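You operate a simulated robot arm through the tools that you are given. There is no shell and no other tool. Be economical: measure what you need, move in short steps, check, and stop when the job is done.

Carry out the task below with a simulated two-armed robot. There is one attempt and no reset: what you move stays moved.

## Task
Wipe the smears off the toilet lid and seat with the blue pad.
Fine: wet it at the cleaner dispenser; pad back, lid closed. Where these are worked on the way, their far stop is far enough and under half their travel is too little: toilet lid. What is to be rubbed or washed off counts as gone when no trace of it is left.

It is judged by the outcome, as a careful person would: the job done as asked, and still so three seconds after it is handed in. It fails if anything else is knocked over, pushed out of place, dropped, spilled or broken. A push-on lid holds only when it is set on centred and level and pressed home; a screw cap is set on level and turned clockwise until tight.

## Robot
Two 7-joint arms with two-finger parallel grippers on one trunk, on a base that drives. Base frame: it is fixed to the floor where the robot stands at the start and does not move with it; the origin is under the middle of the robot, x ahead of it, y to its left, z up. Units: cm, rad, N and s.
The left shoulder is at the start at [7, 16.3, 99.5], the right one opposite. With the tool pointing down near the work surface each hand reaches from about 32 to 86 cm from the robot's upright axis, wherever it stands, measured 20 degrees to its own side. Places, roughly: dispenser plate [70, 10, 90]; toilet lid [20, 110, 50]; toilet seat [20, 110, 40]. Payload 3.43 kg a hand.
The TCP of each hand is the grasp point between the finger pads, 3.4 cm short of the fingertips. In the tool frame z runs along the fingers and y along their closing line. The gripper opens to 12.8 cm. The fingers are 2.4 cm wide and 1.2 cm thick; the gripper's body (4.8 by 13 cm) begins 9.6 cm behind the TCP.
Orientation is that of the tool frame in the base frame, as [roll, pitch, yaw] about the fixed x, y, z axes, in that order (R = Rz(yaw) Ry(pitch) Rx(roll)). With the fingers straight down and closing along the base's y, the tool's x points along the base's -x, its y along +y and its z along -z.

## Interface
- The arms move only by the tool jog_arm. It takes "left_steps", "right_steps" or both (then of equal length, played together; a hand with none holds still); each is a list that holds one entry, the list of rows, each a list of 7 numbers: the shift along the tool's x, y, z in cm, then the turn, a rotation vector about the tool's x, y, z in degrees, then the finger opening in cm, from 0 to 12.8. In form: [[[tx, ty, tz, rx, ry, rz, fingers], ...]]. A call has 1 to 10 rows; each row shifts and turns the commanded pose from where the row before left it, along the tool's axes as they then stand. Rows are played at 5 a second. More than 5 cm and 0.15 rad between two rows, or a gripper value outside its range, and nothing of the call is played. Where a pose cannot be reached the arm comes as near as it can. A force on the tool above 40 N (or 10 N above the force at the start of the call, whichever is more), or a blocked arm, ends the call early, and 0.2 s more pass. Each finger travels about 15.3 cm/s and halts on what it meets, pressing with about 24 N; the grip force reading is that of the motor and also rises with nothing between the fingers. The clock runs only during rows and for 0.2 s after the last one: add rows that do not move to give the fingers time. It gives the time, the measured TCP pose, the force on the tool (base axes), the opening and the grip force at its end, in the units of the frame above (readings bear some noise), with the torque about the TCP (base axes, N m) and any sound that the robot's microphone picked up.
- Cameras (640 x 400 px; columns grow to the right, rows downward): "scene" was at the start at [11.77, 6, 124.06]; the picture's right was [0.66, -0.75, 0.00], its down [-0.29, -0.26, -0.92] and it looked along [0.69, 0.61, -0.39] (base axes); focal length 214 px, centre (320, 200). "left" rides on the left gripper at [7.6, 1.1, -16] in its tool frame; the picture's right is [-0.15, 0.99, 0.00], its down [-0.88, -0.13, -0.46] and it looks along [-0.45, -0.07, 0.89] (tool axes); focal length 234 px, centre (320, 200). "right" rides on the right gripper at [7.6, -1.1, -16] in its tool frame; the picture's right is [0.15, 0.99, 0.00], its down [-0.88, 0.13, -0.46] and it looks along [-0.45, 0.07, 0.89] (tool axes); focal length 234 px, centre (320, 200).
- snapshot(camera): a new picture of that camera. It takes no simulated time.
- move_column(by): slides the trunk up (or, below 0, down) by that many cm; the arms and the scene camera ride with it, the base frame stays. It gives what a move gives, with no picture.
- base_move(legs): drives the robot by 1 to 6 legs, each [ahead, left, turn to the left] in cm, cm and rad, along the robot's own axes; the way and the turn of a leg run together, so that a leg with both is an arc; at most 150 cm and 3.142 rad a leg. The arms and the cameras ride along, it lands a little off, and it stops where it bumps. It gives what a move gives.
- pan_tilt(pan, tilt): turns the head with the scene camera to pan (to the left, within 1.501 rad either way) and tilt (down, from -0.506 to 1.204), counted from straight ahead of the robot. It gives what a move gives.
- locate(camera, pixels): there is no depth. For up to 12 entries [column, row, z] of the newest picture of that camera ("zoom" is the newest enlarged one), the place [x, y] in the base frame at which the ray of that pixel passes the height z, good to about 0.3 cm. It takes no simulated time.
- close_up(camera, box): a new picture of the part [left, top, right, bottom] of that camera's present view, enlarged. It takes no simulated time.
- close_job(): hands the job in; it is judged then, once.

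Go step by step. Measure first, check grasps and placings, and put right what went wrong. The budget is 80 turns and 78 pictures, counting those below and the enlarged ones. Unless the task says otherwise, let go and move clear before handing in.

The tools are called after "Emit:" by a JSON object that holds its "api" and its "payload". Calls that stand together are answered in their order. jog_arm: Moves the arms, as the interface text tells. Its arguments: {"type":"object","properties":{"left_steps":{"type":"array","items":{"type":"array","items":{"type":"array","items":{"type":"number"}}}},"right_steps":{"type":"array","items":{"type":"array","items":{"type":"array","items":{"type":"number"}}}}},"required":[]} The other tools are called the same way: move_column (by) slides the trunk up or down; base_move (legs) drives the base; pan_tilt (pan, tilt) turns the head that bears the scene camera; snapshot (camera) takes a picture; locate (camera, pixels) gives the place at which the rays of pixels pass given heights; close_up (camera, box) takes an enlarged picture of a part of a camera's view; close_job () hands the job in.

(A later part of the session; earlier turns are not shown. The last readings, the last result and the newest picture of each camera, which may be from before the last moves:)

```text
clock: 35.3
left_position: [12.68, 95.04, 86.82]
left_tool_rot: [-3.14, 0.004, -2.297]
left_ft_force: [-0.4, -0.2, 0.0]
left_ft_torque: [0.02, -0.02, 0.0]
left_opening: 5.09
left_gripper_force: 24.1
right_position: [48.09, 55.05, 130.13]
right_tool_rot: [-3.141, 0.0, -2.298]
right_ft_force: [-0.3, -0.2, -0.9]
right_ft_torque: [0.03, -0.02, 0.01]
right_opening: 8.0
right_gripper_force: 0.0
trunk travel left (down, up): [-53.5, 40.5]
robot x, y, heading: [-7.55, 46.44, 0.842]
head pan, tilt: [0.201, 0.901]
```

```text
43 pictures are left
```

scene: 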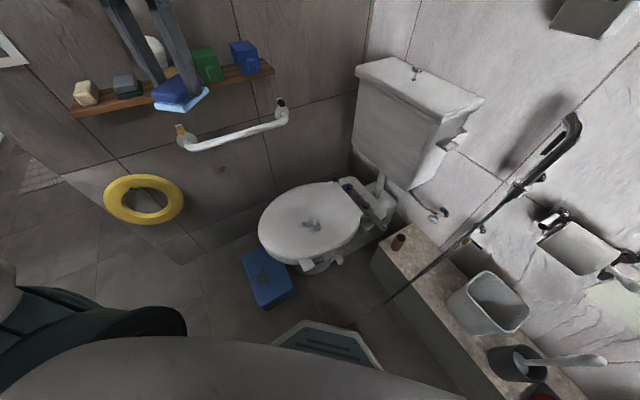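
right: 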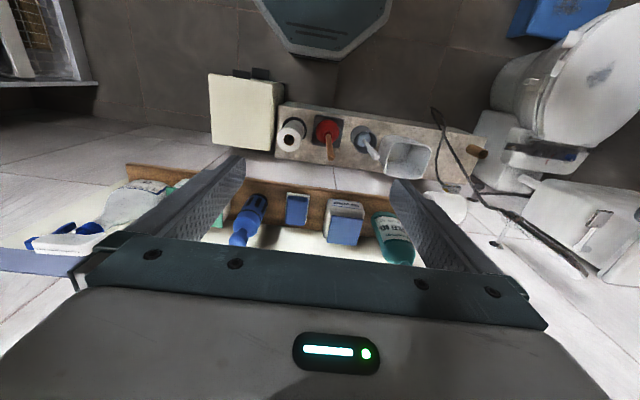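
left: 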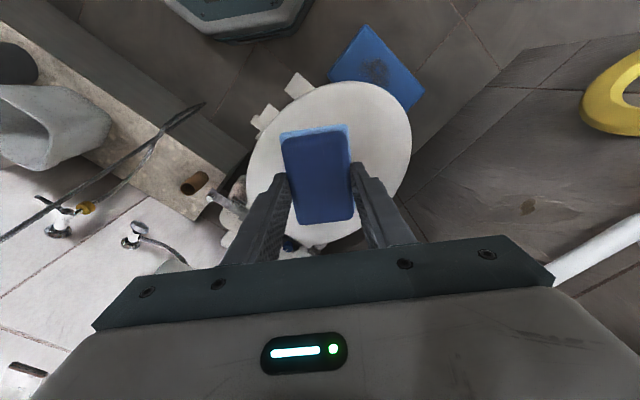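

Lowering the trunk 28 cm brings the pad over the lid at working height.

Emit:
{"api": "move_column", "payload": {"by": -28}}

Emit:
{"api": "jog_arm", "payload": {"left_steps": [[[-4.3, 0, 0, 0, 0, 0, 3], [-4.3, 0, 0, 0, 0, 0, 3], [0, 0, 1.5, 0, 0, 0, 3], [0, 0, 0, 0, 0, 0, 3]]]}}

Emit:
{"api": "close_up", "payload": {"camera": "scene", "box": [200, 100, 440, 280]}}

```text
clock: 38.1
left_position: [12.83, 95.11, 58.9]
left_tool_rot: [-3.14, 0.0, -2.297]
left_ft_force: [1.5, -0.5, 0.1]
left_ft_torque: [-0.02, -0.02, 0.04]
left_opening: 5.09
left_gripper_force: 24.5
right_position: [48.07, 55.23, 102.14]
right_tool_rot: [-3.141, -0.001, -2.298]
right_ft_force: [0.9, -0.6, -0.1]
right_ft_torque: [-0.01, -0.01, 0.01]
right_opening: 7.98
right_gripper_force: 0.1
trunk travel left (down, up): [-25.5, 68.5]
robot x, y, heading: [-7.58, 46.11, 0.842]
head pan, tilt: [0.201, 0.901]
```

```text
clock: 39.1
left_position: [18.43, 101.64, 57.39]
left_tool_rot: [-3.138, 0.003, -2.296]
left_ft_force: [0.2, 0.8, -0.6]
left_ft_torque: [0.02, 0.01, 0.01]
left_opening: 5.07
left_gripper_force: 24.1
right_position: [48.02, 55.11, 102.12]
right_tool_rot: [-3.141, 0.0, -2.298]
right_ft_force: [0.8, -1.7, -1.0]
right_ft_torque: [0.0, -0.01, 0.03]
right_opening: 7.99
right_gripper_force: 0.1
trunk travel left (down, up): [-25.5, 68.5]
robot x, y, heading: [-7.86, 46.56, 0.844]
head pan, tilt: [0.201, 0.901]
```

```text
2.22 times, centred on (320, 190) of scene
```

zoom: 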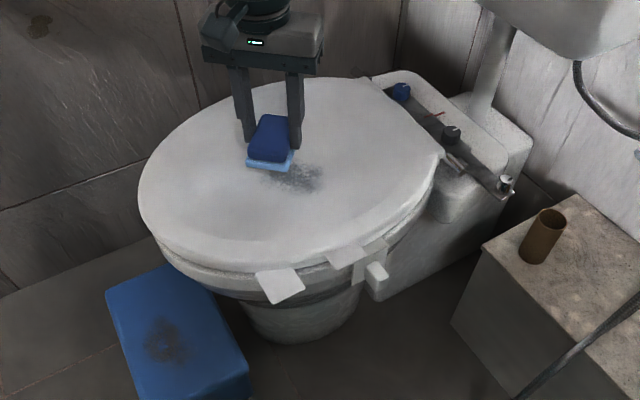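

Emit:
{"api": "locate", "payload": {"camera": "zoom", "pixels": [[290, 177, 44], [290, 177, 46], [290, 177, 48], [290, 177, 50], [280, 287, 46], [348, 258, 46], [377, 272, 42]]}}

Emit:
{"api": "jog_arm", "payload": {"left_steps": [[[0, 0, 1.5, 0, 0, 0, 3], [0, 0, 1, 0, 0, 0, 3], [0, 0, 0.5, 0, 0, 0, 3], [0, 0, 0.5, 0, 0, 0, 3], [0, 0, 0, 0, 0, 0, 3]]]}}

```text
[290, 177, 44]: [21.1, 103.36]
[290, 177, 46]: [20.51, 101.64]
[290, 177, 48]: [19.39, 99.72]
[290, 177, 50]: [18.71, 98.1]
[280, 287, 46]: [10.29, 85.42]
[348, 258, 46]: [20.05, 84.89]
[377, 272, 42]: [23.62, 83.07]
```

```text
clock: 40.3
left_position: [17.2, 101.76, 54.31]
left_tool_rot: [-3.138, 0.004, -2.297]
left_ft_force: [0.1, 0.3, -0.9]
left_ft_torque: [-0.02, 0.02, 0.0]
left_opening: 5.08
left_gripper_force: 24.5
left hand out of reach, approached as far as the arm can: row 1, 3
right_position: [48.19, 55.15, 102.04]
right_tool_rot: [3.141, 0.0, -2.299]
right_ft_force: [-0.8, -0.9, 0.7]
right_ft_torque: [-0.03, 0.01, -0.02]
right_opening: 7.99
right_gripper_force: 0.0
trunk travel left (down, up): [-25.5, 68.5]
robot x, y, heading: [-7.93, 46.09, 0.848]
head pan, tilt: [0.201, 0.901]
```

Lid top is z≈47 and the smear is at (20,100.7). The arm showed a reach problem going down, so I'll raise the hand 12 cm and lower the trunk 12 cm to get a better arm posture.

Emit:
{"api": "jog_arm", "payload": {"left_steps": [[[0, 0, -4, 0, 0, 0, 3], [0, 0, -4, 0, 0, 0, 3], [0, 0, -4, 0, 0, 0, 3], [0, 0, 0, 0, 0, 0, 3]]]}}

Emit:
{"api": "move_column", "payload": {"by": -12}}

Emit:
{"api": "jog_arm", "payload": {"left_steps": [[[-1, -2.7, 0, 0, 0, 0, 3], [0, 0, 0.5, 0, 0, 0, 3], [0, 0, 0.5, 0, 0, 0, 3], [0, 0, 0.5, 0, 0, 0, 3], [0, 0, 0, 0, 0, 0, 3]]]}}

```text
clock: 41.3
left_position: [17.37, 101.72, 66.12]
left_tool_rot: [-3.14, 0.001, -2.297]
left_ft_force: [0.6, -0.5, -1.0]
left_ft_torque: [0.03, 0.0, 0.0]
left_opening: 5.07
left_gripper_force: 23.6
right_position: [48.03, 55.15, 102.1]
right_tool_rot: [-3.14, 0.001, -2.298]
right_ft_force: [0.5, -0.3, -0.6]
right_ft_torque: [0.01, 0.01, 0.01]
right_opening: 8.01
right_gripper_force: 0.0
trunk travel left (down, up): [-25.5, 68.5]
robot x, y, heading: [-7.49, 46.15, 0.842]
head pan, tilt: [0.201, 0.901]
```

```text
clock: 42.8
left_position: [17.16, 101.65, 54.24]
left_tool_rot: [3.141, 0.0, -2.296]
left_ft_force: [0.3, 0.2, 0.2]
left_ft_torque: [-0.05, -0.01, 0.02]
left_opening: 5.08
left_gripper_force: 23.8
right_position: [48.01, 55.04, 90.1]
right_tool_rot: [-3.141, -0.001, -2.299]
right_ft_force: [0.3, -0.1, -1.2]
right_ft_torque: [-0.01, 0.0, -0.01]
right_opening: 8.01
right_gripper_force: 0.0
trunk travel left (down, up): [-13.5, 80.5]
robot x, y, heading: [-7.36, 46.16, 0.838]
head pan, tilt: [0.201, 0.901]
```

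```text
clock: 44.0
left_position: [19.74, 100.7, 52.8]
left_tool_rot: [-3.14, 0.002, -2.296]
left_ft_force: [-0.2, 0.6, 0.0]
left_ft_torque: [-0.02, -0.01, -0.01]
left_opening: 5.08
left_gripper_force: 24.2
right_position: [48.04, 55.12, 90.12]
right_tool_rot: [3.141, 0.0, -2.298]
right_ft_force: [0.8, 0.0, 1.0]
right_ft_torque: [-0.01, -0.02, -0.01]
right_opening: 8.01
right_gripper_force: 0.0
trunk travel left (down, up): [-13.5, 80.5]
robot x, y, heading: [-7.88, 46.2, 0.839]
head pan, tilt: [0.201, 0.901]
```

No reach problem now. Lowering gently to contact.

Emit:
{"api": "jog_arm", "payload": {"left_steps": [[[0, 0, 0.4, 0, 0, 0, 3], [0, 0, 0.3, 0, 0, 0, 3], [0, 0, 0.3, 0, 0, 0, 3], [0, 0, 0, 0, 0, 0, 3]]]}}

Emit:
{"api": "close_up", "payload": {"camera": "scene", "box": [200, 60, 440, 240]}}

```text
clock: 45.0
left_position: [19.57, 100.62, 51.71]
left_tool_rot: [-3.138, 0.005, -2.298]
left_ft_force: [0.1, -0.1, -0.2]
left_ft_torque: [0.03, 0.04, 0.0]
left_opening: 5.08
left_gripper_force: 24.3
left hand out of reach, approached as far as the arm can: row 1
right_position: [48.12, 55.13, 90.09]
right_tool_rot: [-3.141, -0.002, -2.297]
right_ft_force: [0.0, -0.6, -0.2]
right_ft_torque: [-0.01, -0.03, 0.03]
right_opening: 8.02
right_gripper_force: 0.2
trunk travel left (down, up): [-13.5, 80.5]
robot x, y, heading: [-7.72, 46.2, 0.843]
head pan, tilt: [0.201, 0.901]
```

```text
2.22 times, centred on (320, 150) of scene
```

zoom: 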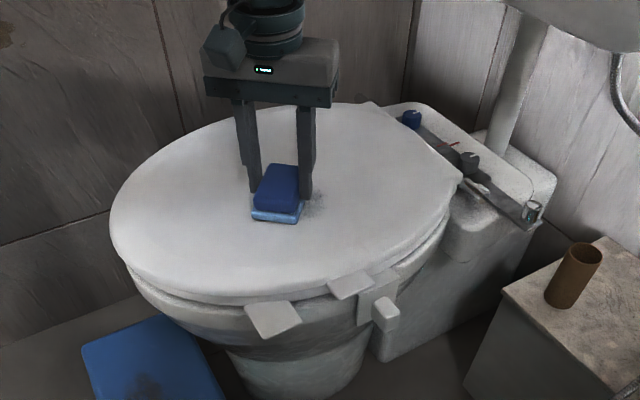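

Emit:
{"api": "jog_arm", "payload": {"left_steps": [[[0, 0, 0.3, 0, 0, 0, 3], [0, 0, 0.3, 0, 0, 0, 3], [0, 0, 0.3, 0, 0, 0, 3], [0, 0, 0, 0, 0, 0, 3]]]}}

```text
clock: 46.1
left_position: [19.67, 100.67, 51.43]
left_tool_rot: [-3.136, 0.013, -2.296]
left_ft_force: [-1.9, -2.6, 18.0]
left_ft_torque: [-0.21, 0.61, 0.05]
left_opening: 5.12
left_gripper_force: 23.6
right_position: [48.02, 55.04, 90.2]
right_tool_rot: [3.142, 0.001, -2.299]
right_ft_force: [-0.2, 0.7, -0.5]
right_ft_torque: [0.0, -0.01, 0.01]
right_opening: 8.01
right_gripper_force: 0.0
trunk travel left (down, up): [-13.5, 80.5]
robot x, y, heading: [-7.65, 46.39, 0.848]
head pan, tilt: [0.201, 0.901]
stopped in row 4 (left hand): the force on the tool passed its limit at 41 N (the readings are from after the stop); the commanded pose is now the measured one
```

Contact at TCP z≈51.4 with 18 N. Now rubbing strokes over the smear.

Emit:
{"api": "jog_arm", "payload": {"left_steps": [[[0, 2, 0, 0, 0, 0, 3], [0, 2, 0, 0, 0, 0, 3], [2, -2, 0, 0, 0, 0, 3], [0, -3, 0, 0, 0, 0, 3], [0, -3, 0, 0, 0, 0, 3], [-3, 0, 0, 0, 0, 0, 3], [0, 3, 0, 0, 0, 0, 3], [0, 3, 0, 0, 0, 0, 3], [0, 2, 0, 0, 0, 0, 3], [0, 0, 0, 0, 0, 0, 3]]]}}

Emit:
{"api": "close_up", "payload": {"camera": "scene", "box": [200, 60, 440, 240]}}

```text
clock: 47.2
left_position: [18.88, 98.69, 51.34]
left_tool_rot: [-3.137, 0.014, -2.297]
left_ft_force: [0.6, -0.4, 11.2]
left_ft_torque: [-0.1, 0.3, 0.0]
left_opening: 5.08
left_gripper_force: 24.2
left hand out of reach, approached as far as the arm can: row 5
right_position: [48.07, 55.01, 90.09]
right_tool_rot: [3.141, 0.0, -2.298]
right_ft_force: [1.0, 0.5, 0.7]
right_ft_torque: [0.01, -0.02, -0.06]
right_opening: 8.0
right_gripper_force: 0.1
trunk travel left (down, up): [-13.5, 80.5]
robot x, y, heading: [-7.38, 46.36, 0.844]
head pan, tilt: [0.201, 0.901]
stopped in row 5 (left hand): the force on the tool passed its limit at 42 N (the readings are from after the stop); the commanded pose is now the measured one
```

```text
2.22 times, centred on (320, 150) of scene
```

zoom: 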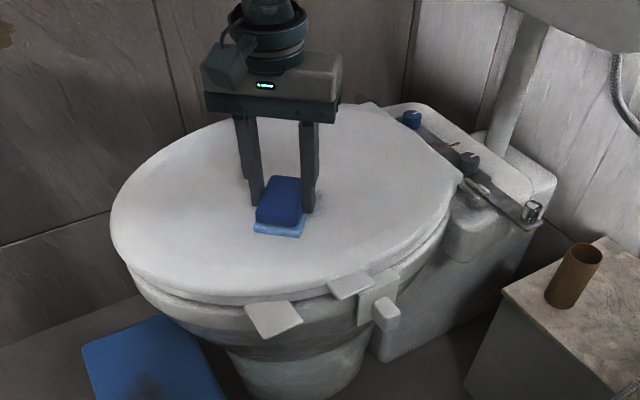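

The smear is shrinking; the pressure grew at the dome. Easing 0.15 cm and continuing.

Emit:
{"api": "jog_arm", "payload": {"left_steps": [[[0, 0, -0.15, 0, 0, 0, 3], [0, -2.5, 0, 0, 0, 0, 3], [0, -2.5, 0, 0, 0, 0, 3], [-2.5, 0, 0, 0, 0, 0, 3], [0, 2.5, 0, 0, 0, 0, 3], [0, 2.5, 0, 0, 0, 0, 3], [0, 2.5, 0, 0, 0, 0, 3], [-2.5, 0, 0, 0, 0, 0, 3], [0, -2.5, 0, 0, 0, 0, 3], [0, -2.5, 0, 0, 0, 0, 3]]]}}

Emit:
{"api": "close_up", "payload": {"camera": "scene", "box": [200, 60, 440, 240]}}

```text
clock: 49.4
left_position: [19.02, 102.47, 52.17]
left_tool_rot: [-3.134, 0.011, -2.297]
left_ft_force: [0.0, -1.2, 0.6]
left_ft_torque: [0.03, 0.01, 0.0]
left_opening: 5.08
left_gripper_force: 24.3
left hand out of reach, approached as far as the arm can: row 2, 3, 4
right_position: [48.1, 55.26, 90.11]
right_tool_rot: [-3.141, 0.001, -2.298]
right_ft_force: [-0.9, -0.4, 0.1]
right_ft_torque: [-0.01, 0.01, 0.01]
right_opening: 8.01
right_gripper_force: 0.0
trunk travel left (down, up): [-13.5, 80.5]
robot x, y, heading: [-7.87, 46.51, 0.846]
head pan, tilt: [0.201, 0.901]
```

```text
2.22 times, centred on (320, 150) of scene
```

zoom: 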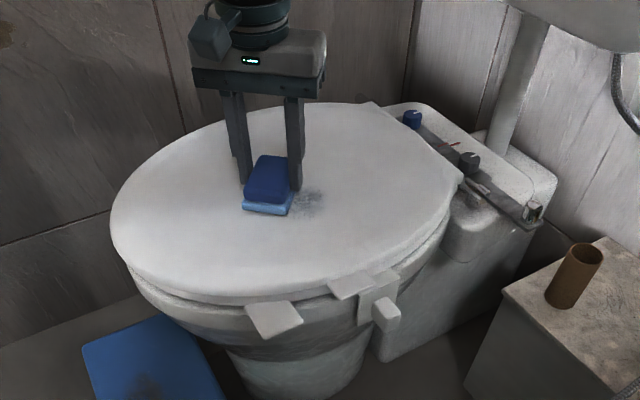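

The left arm runs out of range toward the robot's centreline, so I'll raise the hand, pull it in and turn the base 0.4 rad right to bring the target into the left sector.

Emit:
{"api": "jog_arm", "payload": {"left_steps": [[[0, 0, -4, 0, 0, 0, 3], [2, 2, -4, 0, 0, 0, 3], [3, 3, -2, 0, 0, 0, 3], [3, 3, 0, 0, 0, 0, 3], [0, 0, 0, 0, 0, 0, 3]]], "right_steps": [[[4, 0, -2, 0, 0, 0, 8], [4, 0, -2, 0, 0, 0, 8], [4, 0, -2, 0, 0, 0, 8], [0, 0, 0, 0, 0, 0, 8], [0, 0, 0, 0, 0, 0, 8]]]}}

Emit:
{"api": "base_move", "payload": {"legs": [[0, 0, -0.4]]}}

Emit:
{"api": "pan_tilt", "payload": {"pan": 0.55, "tilt": 0.8}}

Emit:
{"api": "close_up", "payload": {"camera": "scene", "box": [160, 40, 480, 280]}}

```text
clock: 50.6
left_position: [7.71, 101.66, 62.11]
left_tool_rot: [-3.136, 0.01, -2.297]
left_ft_force: [0.0, 0.2, -0.6]
left_ft_torque: [0.0, -0.01, 0.01]
left_opening: 5.08
left_gripper_force: 24.3
right_position: [39.59, 52.38, 90.65]
right_tool_rot: [-3.141, -0.001, -2.298]
right_ft_force: [-0.3, -0.3, 0.2]
right_ft_torque: [-0.01, 0.01, -0.01]
right_opening: 8.04
right_gripper_force: 0.0
right hand out of reach, approached as far as the arm can: row 1, 2, 3
trunk travel left (down, up): [-13.5, 80.5]
robot x, y, heading: [-7.76, 46.06, 0.845]
head pan, tilt: [0.201, 0.901]
```

```text
clock: 52.2
left_position: [28.08, 91.33, 62.03]
left_tool_rot: [-3.137, 0.011, -2.698]
left_ft_force: [-0.1, 0.1, 0.0]
left_ft_torque: [-0.02, 0.0, 0.0]
left_opening: 5.1
left_gripper_force: 23.4
right_position: [38.28, 33.4, 90.57]
right_tool_rot: [-3.14, 0.0, -2.698]
right_ft_force: [-0.1, -0.1, 0.8]
right_ft_torque: [-0.05, -0.03, 0.0]
right_opening: 7.99
right_gripper_force: 0.0
trunk travel left (down, up): [-13.5, 80.5]
robot x, y, heading: [-7.78, 46.31, 0.444]
head pan, tilt: [0.201, 0.901]
```

```text
clock: 53.0
left_position: [28.09, 91.37, 62.03]
left_tool_rot: [-3.137, 0.009, -2.697]
left_ft_force: [0.3, 0.1, -0.5]
left_ft_torque: [0.05, 0.02, 0.01]
left_opening: 5.08
left_gripper_force: 23.8
right_position: [38.2, 33.35, 90.56]
right_tool_rot: [-3.141, 0.001, -2.698]
right_ft_force: [0.3, 0.9, -0.5]
right_ft_torque: [0.0, 0.05, -0.02]
right_opening: 7.99
right_gripper_force: 0.1
trunk travel left (down, up): [-13.5, 80.5]
robot x, y, heading: [-7.77, 45.77, 0.44]
head pan, tilt: [0.55, 0.799]
```

```text
1.67 times, centred on (320, 160) of scene
```

zoom: 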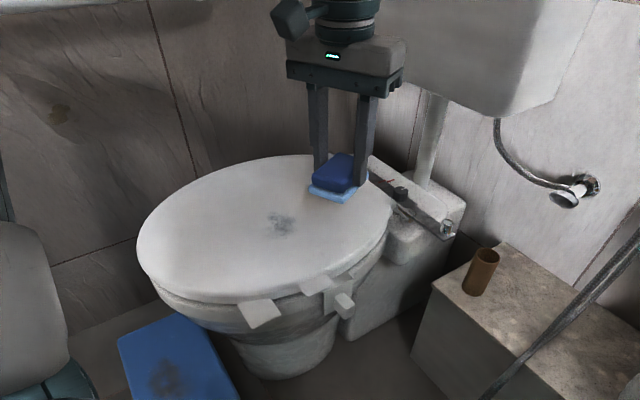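

Emit:
{"api": "locate", "payload": {"camera": "zoom", "pixels": [[280, 223, 47], [265, 217, 47], [294, 220, 47], [275, 210, 47], [283, 238, 47]]}}

```text
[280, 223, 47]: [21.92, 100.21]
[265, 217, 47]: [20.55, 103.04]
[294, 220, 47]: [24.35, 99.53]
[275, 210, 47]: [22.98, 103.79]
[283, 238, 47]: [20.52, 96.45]
```

Remaining smear centre is (22,100). Moving over it and lowering to just above contact.

Emit:
{"api": "jog_arm", "payload": {"left_steps": [[[0.9, 4, -1, 0, 0, 0, 3], [0.9, 4, 0, 0, 0, 0, 3], [0, 2.4, 2, 0, 0, 0, 3], [0, 0, 4.5, 0, 0, 0, 3], [0, 0, 4, 0, 0, 0, 3], [0, 0, 0, 0, 0, 0, 3]]]}}

Emit:
{"api": "jog_arm", "payload": {"left_steps": [[[0, 0, 0.3, 0, 0, 0, 3], [0, 0, 0.3, 0, 0, 0, 3], [0, 0, 0.3, 0, 0, 0, 3], [0, 0, 0, 0, 0, 0, 3]]]}}

```text
clock: 54.4
left_position: [22.19, 99.71, 52.35]
left_tool_rot: [-3.136, 0.012, -2.696]
left_ft_force: [-0.8, 0.4, -0.1]
left_ft_torque: [-0.01, 0.0, -0.04]
left_opening: 5.08
left_gripper_force: 24.1
right_position: [38.25, 33.39, 90.57]
right_tool_rot: [-3.141, 0.001, -2.698]
right_ft_force: [0.4, 0.1, -0.5]
right_ft_torque: [0.01, 0.02, 0.04]
right_opening: 8.04
right_gripper_force: 0.1
trunk travel left (down, up): [-13.5, 80.5]
robot x, y, heading: [-7.81, 45.99, 0.445]
head pan, tilt: [0.55, 0.799]
```

```text
clock: 55.4
left_position: [22.19, 99.99, 51.54]
left_tool_rot: [-3.135, 0.01, -2.697]
left_ft_force: [-0.5, 0.4, -0.9]
left_ft_torque: [-0.02, 0.01, 0.0]
left_opening: 5.07
left_gripper_force: 23.7
right_position: [38.23, 33.34, 90.46]
right_tool_rot: [3.141, 0.0, -2.699]
right_ft_force: [-1.0, 0.2, -0.1]
right_ft_torque: [0.03, 0.01, -0.01]
right_opening: 8.0
right_gripper_force: 0.1
trunk travel left (down, up): [-13.5, 80.5]
robot x, y, heading: [-7.7, 46.54, 0.444]
head pan, tilt: [0.55, 0.799]
```

Emit:
{"api": "jog_arm", "payload": {"left_steps": [[[0, 0, 0.4, 0, 0, 0, 3], [0, 2.5, 0, 0, 0, 0, 3], [0, -2.5, 0, 0, 0, 0, 3], [0, -2.5, 0, 0, 0, 0, 3], [2.5, 0, 0, 0, 0, 0, 3], [0, 2.5, 0, 0, 0, 0, 3], [0, 2.5, 0, 0, 0, 0, 3], [0, 2.5, 0, 0, 0, 0, 3], [0, -2.5, 0, 0, 0, 0, 3], [0, -2.5, 0, 0, 0, 0, 3]]]}}

Emit:
{"api": "jog_arm", "payload": {"left_steps": [[[-2.5, 0, 0, 0, 0, 0, 3], [-2.5, 0, 0, 0, 0, 0, 3], [0, -2.5, 0, 0, 0, 0, 3], [0, 2.5, 0, 0, 0, 0, 3], [0, 2.5, 0, 0, 0, 0, 3], [0, 2.5, 0, 0, 0, 0, 3], [0, 0, -3, 0, 0, 0, 3], [0, 3, -3, 0, 0, 0, 3], [0, 4, -2, 0, 0, 0, 3], [0, 4, 0, 0, 0, 0, 3]]]}}

Emit:
{"api": "close_up", "payload": {"camera": "scene", "box": [160, 40, 480, 280]}}

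```text
clock: 57.8
left_position: [19.68, 99.04, 51.51]
left_tool_rot: [-3.137, 0.017, -2.693]
left_ft_force: [-5.0, -3.3, 21.2]
left_ft_torque: [-0.14, 0.46, 0.05]
left_opening: 5.11
left_gripper_force: 23.6
right_position: [38.21, 33.36, 90.59]
right_tool_rot: [3.14, 0.001, -2.697]
right_ft_force: [-0.2, 0.1, 0.7]
right_ft_torque: [0.0, -0.02, 0.01]
right_opening: 8.0
right_gripper_force: 0.2
trunk travel left (down, up): [-13.5, 80.5]
robot x, y, heading: [-7.65, 46.43, 0.445]
head pan, tilt: [0.55, 0.799]
stopped in row 10 (left hand): the force on the tool passed its limit at 42 N (the readings are from after the stop); the commanded pose is now the measured one
```

```text
clock: 60.0
left_position: [17.15, 115.74, 59.19]
left_tool_rot: [-3.137, 0.009, -2.697]
left_ft_force: [-0.3, -0.4, -0.3]
left_ft_torque: [0.01, 0.02, -0.01]
left_opening: 5.1
left_gripper_force: 24.4
right_position: [38.27, 33.51, 90.6]
right_tool_rot: [-3.14, -0.001, -2.697]
right_ft_force: [0.1, 0.2, -0.4]
right_ft_torque: [-0.01, -0.02, 0.0]
right_opening: 8.03
right_gripper_force: 0.0
trunk travel left (down, up): [-13.5, 80.5]
robot x, y, heading: [-7.9, 46.42, 0.443]
head pan, tilt: [0.55, 0.799]
```

```text
1.67 times, centred on (320, 160) of scene
```

zoom: 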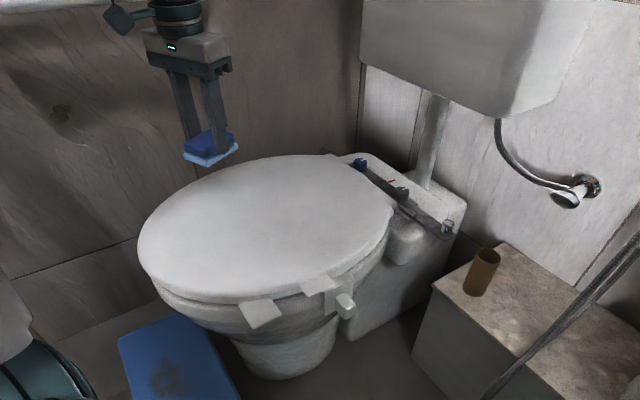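

The lid looks clean. I'll zoom to verify and inspect the tabs.

Emit:
{"api": "close_up", "payload": {"camera": "scene", "box": [230, 130, 360, 230]}}

Emit:
{"api": "close_up", "payload": {"camera": "scene", "box": [270, 190, 350, 245]}}

```text
4.00 times, centred on (295, 180) of scene
```

zoom: 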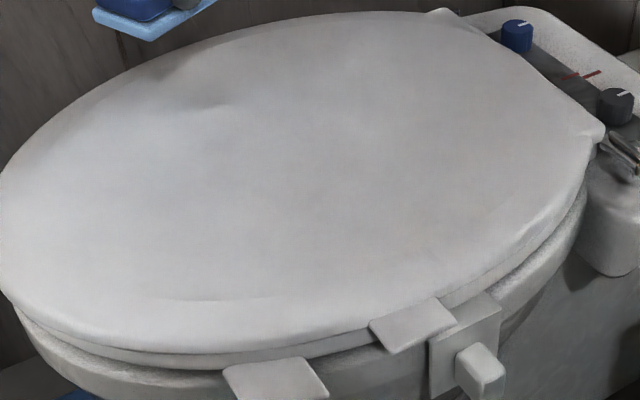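

```text
7.27 times, centred on (310, 218) of scene
```

zoom: 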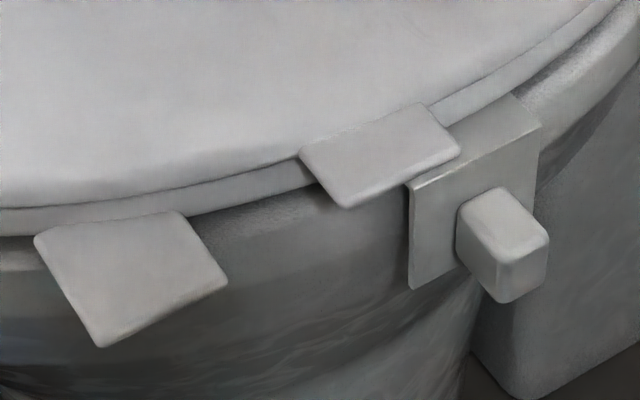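

The lid is clean. The lid tab is the one at (380,155), sitting above the seat's tab (130,270). To lift it I'll hook a horizontal finger under it from the −y side, so I'll retract the pad hand and drive back to face +y from about (2,4).

Emit:
{"api": "locate", "payload": {"camera": "zoom", "pixels": [[300, 155, 46], [420, 103, 46], [460, 152, 46], [345, 207, 46], [130, 270, 44], [380, 155, 45], [380, 155, 47], [505, 245, 42], [410, 190, 44]]}}

Emit:
{"api": "jog_arm", "payload": {"left_steps": [[[3.2, -3.2, -1.5, 0, 0, 0, 3], [3.2, -3.2, -1.5, 0, 0, 0, 3], [3.2, -3.2, -1.5, 0, 0, 0, 3], [3.2, -3.2, -1.5, 0, 0, 0, 3], [3.2, -3.2, -1.5, 0, 0, 0, 3], [0, 0, 0, 0, 0, 0, 3]]]}}

Emit:
{"api": "base_move", "payload": {"legs": [[-9, -42, 0], [0, 0, 1.127]]}}

Emit:
{"api": "pan_tilt", "payload": {"pan": -0.2, "tilt": 0.5}}

Emit:
{"api": "snapshot", "payload": {"camera": "scene"}}

```text
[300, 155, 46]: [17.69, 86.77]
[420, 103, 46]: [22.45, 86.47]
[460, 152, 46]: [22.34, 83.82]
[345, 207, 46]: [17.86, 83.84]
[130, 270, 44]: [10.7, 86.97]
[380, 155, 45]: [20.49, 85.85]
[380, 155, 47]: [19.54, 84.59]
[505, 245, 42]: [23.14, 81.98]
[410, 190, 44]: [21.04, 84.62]
```

```text
clock: 61.4
left_position: [9.56, 94.22, 66.59]
left_tool_rot: [-3.138, 0.011, -2.694]
left_ft_force: [-0.6, -0.3, -1.2]
left_ft_torque: [0.03, 0.03, 0.01]
left_opening: 5.1
left_gripper_force: 23.7
right_position: [38.2, 33.47, 90.52]
right_tool_rot: [3.142, -0.001, -2.696]
right_ft_force: [0.4, -0.3, -0.7]
right_ft_torque: [0.02, 0.02, -0.01]
right_opening: 8.0
right_gripper_force: 0.2
trunk travel left (down, up): [-13.5, 80.5]
robot x, y, heading: [-7.79, 46.76, 0.446]
head pan, tilt: [0.55, 0.799]
```

```text
clock: 66.8
left_position: [-33.93, 40.49, 66.64]
left_tool_rot: [-3.137, 0.01, -1.558]
left_ft_force: [-0.5, -0.3, 0.4]
left_ft_torque: [-0.01, -0.01, -0.01]
left_opening: 5.05
left_gripper_force: 23.8
right_position: [33.36, 40.8, 90.59]
right_tool_rot: [3.141, -0.002, -1.559]
right_ft_force: [-0.1, 0.2, -0.1]
right_ft_torque: [-0.01, 0.0, 0.02]
right_opening: 8.01
right_gripper_force: 0.1
trunk travel left (down, up): [-13.5, 80.5]
robot x, y, heading: [2.07, 4.26, 1.588]
head pan, tilt: [0.55, 0.799]
```

```text
clock: 67.9
left_position: [-33.74, 40.35, 66.48]
left_tool_rot: [-3.138, 0.01, -1.559]
left_ft_force: [0.8, -0.2, -0.2]
left_ft_torque: [0.01, 0.01, -0.03]
left_opening: 5.08
left_gripper_force: 24.3
right_position: [33.28, 40.77, 90.57]
right_tool_rot: [3.14, -0.001, -1.56]
right_ft_force: [-0.4, -0.3, -0.2]
right_ft_torque: [0.03, 0.01, -0.01]
right_opening: 7.99
right_gripper_force: 0.0
trunk travel left (down, up): [-13.5, 80.5]
robot x, y, heading: [2.32, 4.3, 1.583]
head pan, tilt: [-0.201, 0.499]
```

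```text
34 pictures are left
```

scene: 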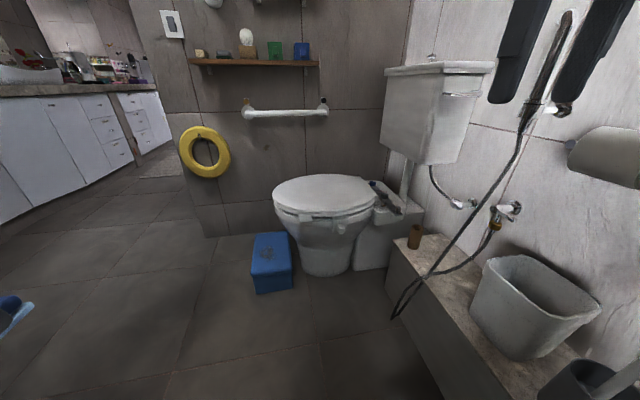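

Tab spans x 17.7–22.4, y 83.8–86.7 near z 46. I'll bring the right hand forward and down, then pitch it horizontal to point along +y with fingers closed.

Emit:
{"api": "jog_arm", "payload": {"right_steps": [[[-3, 1.8, 3.5, 0, 0, 0, 4], [-3, 1.8, 3.5, 0, 0, 0, 2], [-3, 1.8, 3.5, 0, 0, 0, 0], [-3, 1.8, 3.5, 0, 0, 0, 0], [-3, 1.8, 3.5, 0, 0, 0, 0], [-3, 1.8, 3.5, 0, 0, 0, 0], [-3, 1.8, 3.5, 0, 0, 0, 0], [-3, 1.8, 3.5, 0, 0, 0, 0], [0, 0, 0, 0, 0, 0, 0]]]}}

Emit:
{"api": "jog_arm", "payload": {"right_steps": [[[0, 0, 0, 0, -8.2, 0, 0], [0, 0, 0, 0, -8.2, 0, 0], [0, 0, 0, 0, -8.2, 0, 0], [0, 0, 0, 0, -8.2, 0, 0], [0, 0, 0, 0, -8.2, 0, 0], [0, 0, 0, 0, -8.2, 0, 0], [0, 0, 0, 0, -8.2, 0, 0], [0, 0, 0, 0, -8.2, 0, 0], [0, 0, 0, 0, -8.2, 0, 0], [0, 0, 0, 0, -8.2, 0, 0]]]}}

Emit:
{"api": "jog_arm", "payload": {"right_steps": [[[0, 0, 0, 0, -8, 0, 0], [0, 0, 0, 0, 0, 0, 0]]]}}

```text
clock: 69.9
left_position: [-33.86, 40.37, 66.63]
left_tool_rot: [-3.138, 0.01, -1.559]
left_ft_force: [-0.2, -0.2, -0.1]
left_ft_torque: [0.02, 0.0, 0.01]
left_opening: 5.07
left_gripper_force: 24.3
right_position: [18.78, 64.6, 62.49]
right_tool_rot: [3.141, 0.0, -1.561]
right_ft_force: [-0.1, -0.1, 0.4]
right_ft_torque: [-0.05, -0.01, 0.01]
right_opening: 0.0
right_gripper_force: 24.7
trunk travel left (down, up): [-13.5, 80.5]
robot x, y, heading: [2.34, 4.68, 1.584]
head pan, tilt: [-0.201, 0.499]
```

```text
clock: 72.1
left_position: [-33.9, 40.33, 66.69]
left_tool_rot: [-3.137, 0.01, -1.557]
left_ft_force: [0.1, -0.1, -1.0]
left_ft_torque: [0.01, 0.0, 0.04]
left_opening: 5.07
left_gripper_force: 24.2
right_position: [17.9, 64.98, 62.6]
right_tool_rot: [3.138, 1.368, -1.552]
right_ft_force: [-0.4, 1.2, -0.2]
right_ft_torque: [0.04, -0.02, -0.02]
right_opening: 0.0
right_gripper_force: 24.0
right hand out of reach, approached as far as the arm can: row 10
trunk travel left (down, up): [-13.5, 80.5]
robot x, y, heading: [2.85, 4.58, 1.579]
head pan, tilt: [-0.201, 0.499]
```

```text
clock: 72.7
left_position: [-33.88, 40.43, 66.51]
left_tool_rot: [-3.138, 0.012, -1.557]
left_ft_force: [-0.5, -0.4, -0.5]
left_ft_torque: [-0.02, -0.03, -0.04]
left_opening: 5.04
left_gripper_force: 24.0
right_position: [17.88, 64.98, 62.59]
right_tool_rot: [3.141, 1.367, -1.55]
right_ft_force: [1.2, -0.6, -0.2]
right_ft_torque: [-0.03, 0.0, -0.01]
right_opening: 0.02
right_gripper_force: 23.8
right hand out of reach, approached as far as the arm can: row 1
trunk travel left (down, up): [-13.5, 80.5]
robot x, y, heading: [2.48, 4.13, 1.582]
head pan, tilt: [-0.201, 0.499]
```

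Tool is 12° below horizontal, which is fine for hooking. Now down to z≈43.5 and forward towards the tab.

Emit:
{"api": "jog_arm", "payload": {"right_steps": [[[3.7, -0.2, 0.76, 0, 0, 0, 0], [3.7, -0.2, 0.76, 0, 0, 0, 0], [3.7, -0.2, 0.76, 0, 0, 0, 0], [3.7, -0.2, 0.76, 0, 0, 0, 0], [3.7, -0.2, 0.76, 0, 0, 0, 0], [-0.7, 0, 3.5, 0, 0, 0, 0], [-0.7, 0, 3.5, 0, 0, 0, 0], [0, 0, 0, 0, 0, 0, 0]]]}}

Emit:
{"api": "close_up", "payload": {"camera": "scene", "box": [250, 150, 450, 280]}}

Emit:
{"api": "snapshot", "payload": {"camera": "right"}}

```text
clock: 74.5
left_position: [-33.88, 40.39, 66.56]
left_tool_rot: [-3.137, 0.011, -1.559]
left_ft_force: [-0.2, 0.5, -1.0]
left_ft_torque: [0.0, 0.01, -0.01]
left_opening: 5.08
left_gripper_force: 23.4
right_position: [10.37, 70.07, 48.53]
right_tool_rot: [-3.133, 1.363, -1.548]
right_ft_force: [0.6, 0.6, 0.7]
right_ft_torque: [-0.01, 0.03, -0.01]
right_opening: 0.0
right_gripper_force: 23.9
right hand out of reach, approached as far as the arm can: row 2, 3, 4, 5, 6, 7
trunk travel left (down, up): [-13.5, 80.5]
robot x, y, heading: [2.53, 4.7, 1.587]
head pan, tilt: [-0.201, 0.499]
```

```text
3.08 times, centred on (350, 215) of scene
```

zoom: 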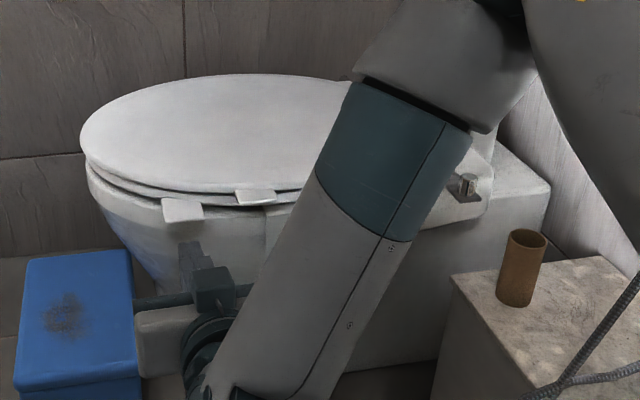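

```text
32 pictures are left
```

right: 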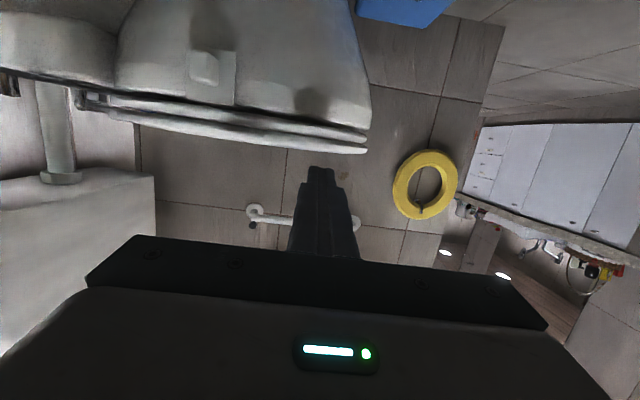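

The right arm hits its range limit toward the centreline, so I'll shift the base 18 cm to the left so the tab lies in the right sector.

Emit:
{"api": "base_move", "payload": {"legs": [[0, 18, 0]]}}

Emit:
{"api": "jog_arm", "payload": {"right_steps": [[[0, -4, 0, 0, 0, 0, 0], [0, -4, 0, 0, 0, 0, 0], [0, -4, 0, 0, 0, 0, 0], [0, -4, 0, 0, 0, 0, 0], [0, -4, 0, 0, 0, 0, 0], [0, -4, 0, 0, 0, 0, 0], [0, -2, 0, 0, 0, 0, 0], [0, 0, 0, 0, 0, 0, 0]]]}}

```text
clock: 76.0
left_position: [-49.24, 40.29, 66.87]
left_tool_rot: [3.138, 0.012, -1.563]
left_ft_force: [-0.1, 0.6, 0.9]
left_ft_torque: [0.03, -0.01, 0.03]
left_opening: 5.08
left_gripper_force: 24.2
right_position: [-4.98, 69.88, 48.62]
right_tool_rot: [3.13, 1.364, -1.571]
right_ft_force: [0.8, -0.1, -0.7]
right_ft_torque: [-0.01, 0.0, -0.04]
right_opening: 0.01
right_gripper_force: 23.8
trunk travel left (down, up): [-13.5, 80.5]
robot x, y, heading: [-13.34, 4.44, 1.579]
head pan, tilt: [-0.201, 0.499]
stopped in leg 1: the robot was blocked; the commanded pose is now the measured one
```

```text
clock: 77.8
left_position: [-49.35, 40.37, 66.82]
left_tool_rot: [3.136, 0.01, -1.562]
left_ft_force: [-0.5, -0.6, -0.2]
left_ft_torque: [0.06, 0.03, -0.01]
left_opening: 5.08
left_gripper_force: 23.7
right_position: [4.59, 67.79, 60.4]
right_tool_rot: [3.132, 1.353, -1.576]
right_ft_force: [0.0, -1.3, -0.7]
right_ft_torque: [0.02, 0.01, -0.02]
right_opening: 0.0
right_gripper_force: 24.2
right hand out of reach, approached as far as the arm can: row 1, 2, 3, 4, 5, 6, 7
trunk travel left (down, up): [-13.5, 80.5]
robot x, y, heading: [-13.31, 4.61, 1.58]
head pan, tilt: [-0.201, 0.499]
```

The base was blocked on its left; I need to see what it met.

Emit:
{"api": "pan_tilt", "payload": {"pan": 1.3, "tilt": 0.6}}

Emit:
{"api": "snapshot", "payload": {"camera": "scene"}}

Emit:
{"api": "snapshot", "payload": {"camera": "left"}}

```text
clock: 79.4
left_position: [-49.25, 40.28, 66.79]
left_tool_rot: [3.136, 0.01, -1.561]
left_ft_force: [-0.3, -0.5, -0.3]
left_ft_torque: [-0.04, -0.01, 0.01]
left_opening: 5.09
left_gripper_force: 23.9
right_position: [4.55, 67.77, 60.46]
right_tool_rot: [3.133, 1.351, -1.579]
right_ft_force: [-0.7, -0.3, 0.3]
right_ft_torque: [0.04, -0.01, 0.03]
right_opening: 0.0
right_gripper_force: 23.9
trunk travel left (down, up): [-13.5, 80.5]
robot x, y, heading: [-13.63, 4.37, 1.578]
head pan, tilt: [1.3, 0.6]
```

```text
31 pictures are left
```

scene: 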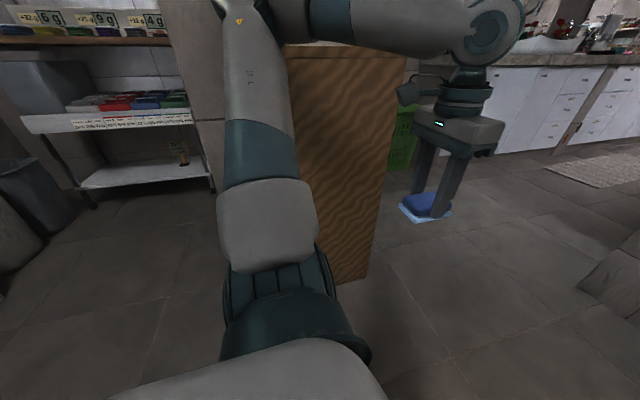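

```text
30 pictures are left
```

left: 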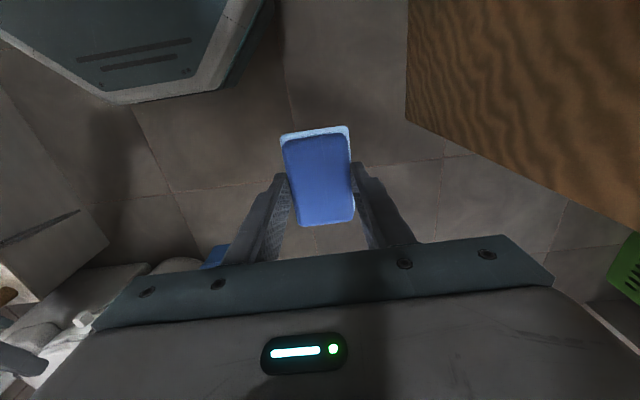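

The left elbow met the wooden cabinet; I'll go back to x≈2, turn slightly left (0.17 rad), and use a 45° tool slope instead, which is still enough to hook the tab.

Emit:
{"api": "base_move", "payload": {"legs": [[0, -15.5, 0], [0, 0, 0.17]]}}

Emit:
{"api": "jog_arm", "payload": {"right_steps": [[[0, 0, 0, 0, 8.2, 0, 0], [0, 0, 0, 0, 8.2, 0, 0], [0, 0, 0, 0, 8.2, 0, 0], [0, 0, 0, 0, 8.2, 0, 0], [0, 0, 0, 0, 0, 0, 0]]]}}

Emit:
{"api": "pan_tilt", "payload": {"pan": 1.5, "tilt": 0.4}}

Emit:
{"api": "snapshot", "payload": {"camera": "scene"}}

```text
clock: 81.5
left_position: [-39.84, 33.74, 66.63]
left_tool_rot: [-3.14, 0.012, -1.389]
left_ft_force: [0.9, -0.4, -0.2]
left_ft_torque: [0.0, -0.01, -0.01]
left_opening: 5.05
left_gripper_force: 23.8
right_position: [8.64, 70.18, 60.57]
right_tool_rot: [-3.124, 1.353, -1.379]
right_ft_force: [0.7, -0.5, -0.3]
right_ft_torque: [-0.01, 0.01, -0.02]
right_opening: 0.0
right_gripper_force: 23.9
trunk travel left (down, up): [-13.5, 80.5]
robot x, y, heading: [2.36, 4.16, 1.754]
head pan, tilt: [1.3, 0.6]
```

```text
clock: 82.7
left_position: [-39.9, 33.82, 66.65]
left_tool_rot: [-3.139, 0.009, -1.389]
left_ft_force: [0.7, 0.3, -0.2]
left_ft_torque: [-0.01, 0.0, 0.01]
left_opening: 5.11
left_gripper_force: 24.3
right_position: [8.74, 70.1, 60.61]
right_tool_rot: [-3.138, 0.78, -1.394]
right_ft_force: [0.2, -0.6, 0.2]
right_ft_torque: [0.02, 0.01, 0.03]
right_opening: 0.0
right_gripper_force: 24.2
trunk travel left (down, up): [-13.5, 80.5]
robot x, y, heading: [2.1, 4.41, 1.755]
head pan, tilt: [1.3, 0.6]
```

```text
clock: 83.4
left_position: [-39.9, 33.78, 66.71]
left_tool_rot: [-3.141, 0.011, -1.389]
left_ft_force: [0.0, -0.2, -0.7]
left_ft_torque: [0.02, -0.01, 0.02]
left_opening: 5.07
left_gripper_force: 23.7
right_position: [8.53, 70.05, 60.61]
right_tool_rot: [-3.135, 0.78, -1.393]
right_ft_force: [-0.4, -0.9, 1.1]
right_ft_torque: [0.04, 0.01, -0.04]
right_opening: 0.02
right_gripper_force: 23.7
trunk travel left (down, up): [-13.5, 80.5]
robot x, y, heading: [2.21, 4.11, 1.751]
head pan, tilt: [1.499, 0.4]
```

```text
29 pictures are left
```

scene: 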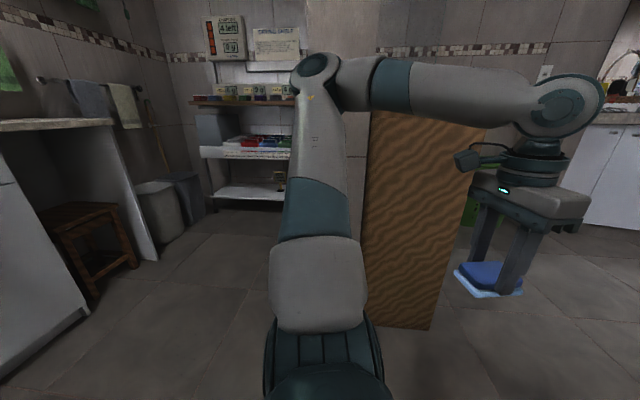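

The cabinet is standing undisturbed. Moving the right fingertips to just short of and below the tab.

Emit:
{"api": "jog_arm", "payload": {"right_steps": [[[1.63, -2.3, 3.22, 0, 0, 0, 0], [1.63, -2.3, 3.22, 0, 0, 0, 0], [1.63, -2.3, 3.22, 0, 0, 0, 0], [1.63, -2.3, 3.22, 0, 0, 0, 0], [1.63, -2.3, 3.22, 0, 0, 0, 0], [0, 0, 0, 0, 0, 0, 0]]]}}

Emit:
{"api": "pan_tilt", "payload": {"pan": -0.2, "tilt": 0.5}}

Emit:
{"api": "close_up", "payload": {"camera": "scene", "box": [220, 130, 420, 260]}}

Emit:
{"api": "snapshot", "payload": {"camera": "right"}}

```text
clock: 84.8
left_position: [-39.77, 33.75, 66.63]
left_tool_rot: [-3.141, 0.01, -1.39]
left_ft_force: [0.4, 0.0, -0.2]
left_ft_torque: [-0.02, 0.04, -0.02]
left_opening: 5.08
left_gripper_force: 24.3
right_position: [19.09, 77.62, 43.42]
right_tool_rot: [-3.136, 0.779, -1.394]
right_ft_force: [1.0, -0.1, 0.5]
right_ft_torque: [0.0, 0.0, -0.01]
right_opening: 0.02
right_gripper_force: 23.8
trunk travel left (down, up): [-13.5, 80.5]
robot x, y, heading: [1.78, 4.47, 1.759]
head pan, tilt: [1.499, 0.4]
```

```text
clock: 86.5
left_position: [-39.79, 33.73, 66.64]
left_tool_rot: [-3.14, 0.012, -1.389]
left_ft_force: [0.0, -0.1, 0.7]
left_ft_torque: [0.01, 0.0, -0.01]
left_opening: 5.08
left_gripper_force: 24.0
right_position: [19.01, 77.58, 43.55]
right_tool_rot: [-3.135, 0.78, -1.394]
right_ft_force: [-0.2, -0.9, -0.4]
right_ft_torque: [0.01, 0.02, 0.01]
right_opening: 0.0
right_gripper_force: 23.6
trunk travel left (down, up): [-13.5, 80.5]
robot x, y, heading: [1.86, 4.37, 1.751]
head pan, tilt: [-0.201, 0.499]
```

```text
3.08 times, centred on (320, 195) of scene
```

zoom: 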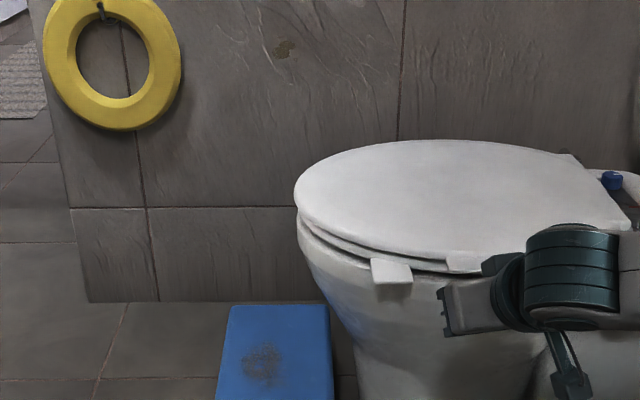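

```text
27 pictures are left
```

right: 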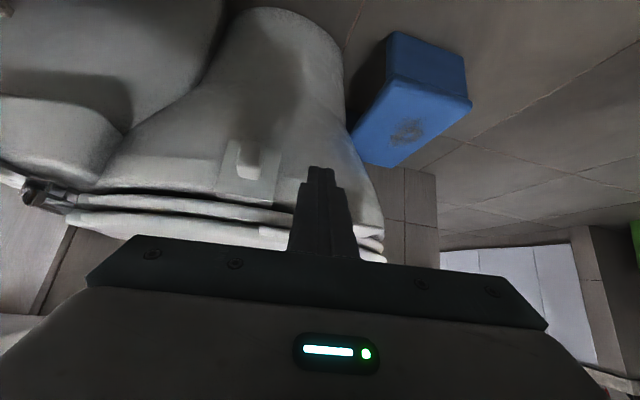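

The fingertips are below tab level, left of the knob (247,155). Sliding in under the tab.

Emit:
{"api": "jog_arm", "payload": {"right_steps": [[[0.42, 0, 0.43, 0, 0, 0, 0], [-1.35, -0.35, 1.3, 0, 0, 0, 0], [-1.35, -0.35, 1.3, 0, 0, 0, 0], [-1.35, -0.35, 1.3, 0, 0, 0, 0], [0, 0, 0, 0, 0, 0, 0]]]}}

Emit:
{"api": "close_up", "payload": {"camera": "scene", "box": [320, 180, 440, 260]}}

```text
clock: 87.7
left_position: [-39.75, 33.75, 66.67]
left_tool_rot: [-3.139, 0.009, -1.389]
left_ft_force: [0.3, -0.2, -0.5]
left_ft_torque: [-0.04, 0.0, 0.02]
left_opening: 5.05
left_gripper_force: 23.7
right_position: [19.08, 83.32, 42.89]
right_tool_rot: [-3.136, 0.779, -1.394]
right_ft_force: [0.0, 0.1, -0.1]
right_ft_torque: [0.0, 0.01, 0.01]
right_opening: 0.01
right_gripper_force: 24.3
trunk travel left (down, up): [-13.5, 80.5]
robot x, y, heading: [1.98, 4.4, 1.75]
head pan, tilt: [-0.201, 0.499]
```

```text
5.00 times, centred on (380, 220) of scene
```

zoom: 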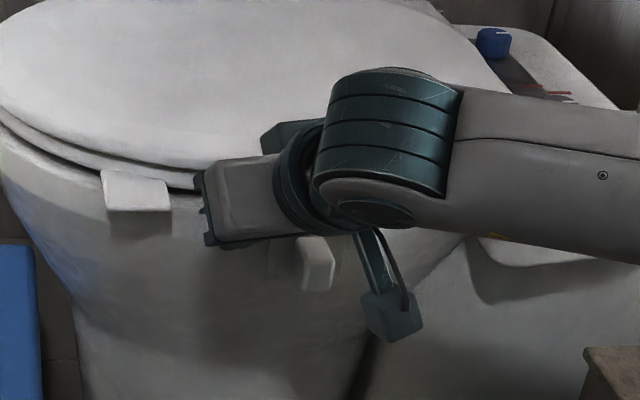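

Finger is under the tab region. Lifting along the hinge arc to about 30°, then checking.

Emit:
{"api": "jog_arm", "payload": {"right_steps": [[[-1.24, -0.05, -1.27, 0, 0, 0, 0], [-1.24, -0.05, -1.27, 0, 0, 0, 0], [-1.24, -0.05, -1.27, 0, 0, 0, 0], [-1.24, -0.05, -1.27, 0, 0, 0, 0], [-1.05, -0.47, -1.18, 0, 0, 0, 0], [-1.05, -0.47, -1.18, 0, 0, 0, 0], [-1.05, -0.47, -1.18, 0, 0, 0, 0], [-1.05, -0.47, -1.18, 0, 0, 0, 0], [0, 0, 0, 0, 0, 0, 0]]]}}

Emit:
{"api": "snapshot", "payload": {"camera": "scene"}}

```text
clock: 89.7
left_position: [-39.87, 33.75, 66.65]
left_tool_rot: [-3.142, 0.011, -1.391]
left_ft_force: [0.4, -0.2, 0.2]
left_ft_torque: [0.0, -0.02, 0.03]
left_opening: 5.07
left_gripper_force: 23.9
right_position: [21.22, 83.32, 56.29]
right_tool_rot: [-3.138, 0.783, -1.394]
right_ft_force: [3.3, -7.8, -8.1]
right_ft_torque: [-0.01, 0.07, -0.12]
right_opening: 0.0
right_gripper_force: 24.3
trunk travel left (down, up): [-13.5, 80.5]
robot x, y, heading: [2.12, 4.02, 1.75]
head pan, tilt: [-0.201, 0.499]
```

```text
25 pictures are left
```

scene: 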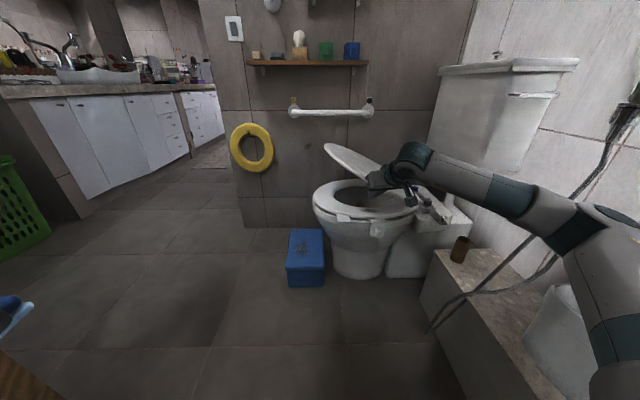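

The lid is up about 30° with the seat staying down. Continuing the arc.

Emit:
{"api": "jog_arm", "payload": {"right_steps": [[[-1.72, -1.67, -2.17, 0, 0, 0, 0], [-1.72, -1.67, -2.17, 0, 0, 0, 0], [-1.27, -2.36, -1.9, 0, 0, 0, 0], [-1.27, -2.36, -1.9, 0, 0, 0, 0], [-0.72, -2.85, -1.47, 0, 0, 0, 0], [-0.72, -2.85, -1.47, 0, 0, 0, 0], [-0.06, -1.55, -0.47, 0, 0, 0, 0], [-0.06, -1.55, -0.47, 0, 0, 0, 0], [0, 0, 0, 0, 0, 0, 0]]]}}

Emit:
{"api": "snapshot", "payload": {"camera": "scene"}}

```text
clock: 91.7
left_position: [-39.88, 33.7, 66.7]
left_tool_rot: [-3.14, 0.012, -1.39]
left_ft_force: [-0.1, -0.5, -0.6]
left_ft_torque: [-0.02, -0.02, 0.03]
left_opening: 5.09
left_gripper_force: 24.0
right_position: [38.35, 83.11, 70.22]
right_tool_rot: [-3.137, 0.779, -1.394]
right_ft_force: [0.2, -0.3, 0.3]
right_ft_torque: [0.04, 0.02, 0.0]
right_opening: 0.0
right_gripper_force: 23.6
trunk travel left (down, up): [-13.5, 80.5]
robot x, y, heading: [2.23, 4.62, 1.752]
head pan, tilt: [-0.201, 0.499]
```

```text
24 pictures are left
```

scene: 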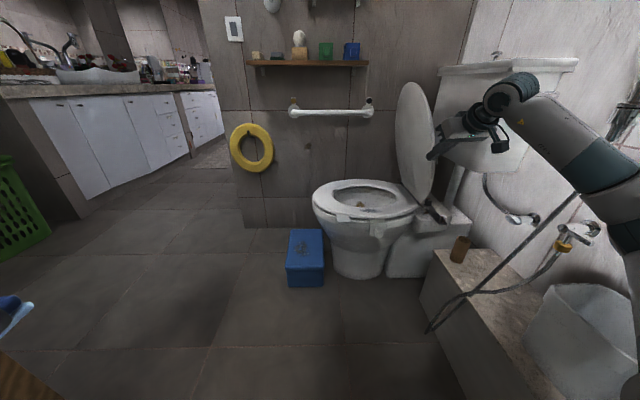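

The lid is near upright with no load on the finger. Nudging further to its stop.

Emit:
{"api": "jog_arm", "payload": {"right_steps": [[[0.1, -1.5, -0.35, 0, 0, 0, 0], [0.2, -1.5, -0.2, 0, 0, 0, 0], [0.24, -1.5, -0.2, 0, 0, 0, 0], [0.24, -1.5, -0.2, 0, 0, 0, 0], [0.24, -1.5, -0.1, 0, 0, 0, 0], [0, 0, 0, 0, 0, 0, 0]]]}}

Emit:
{"api": "close_up", "payload": {"camera": "scene", "box": [290, 60, 530, 260]}}

```text
clock: 93.1
left_position: [-39.86, 33.7, 66.63]
left_tool_rot: [-3.138, 0.011, -1.39]
left_ft_force: [-0.5, 0.4, 0.7]
left_ft_torque: [0.01, 0.03, 0.01]
left_opening: 5.1
left_gripper_force: 23.8
right_position: [45.79, 82.98, 70.23]
right_tool_rot: [-3.137, 0.781, -1.394]
right_ft_force: [-0.6, -0.7, -1.2]
right_ft_torque: [-0.01, 0.03, -0.01]
right_opening: 0.0
right_gripper_force: 23.8
trunk travel left (down, up): [-13.5, 80.5]
robot x, y, heading: [1.9, 4.33, 1.75]
head pan, tilt: [-0.201, 0.499]
```

```text
2.00 times, centred on (410, 160) of scene
```

zoom: 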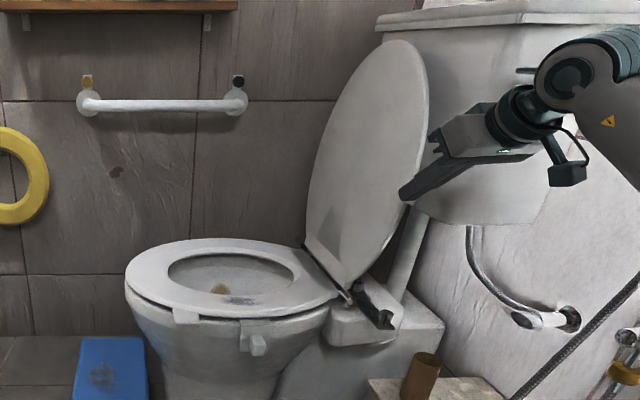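

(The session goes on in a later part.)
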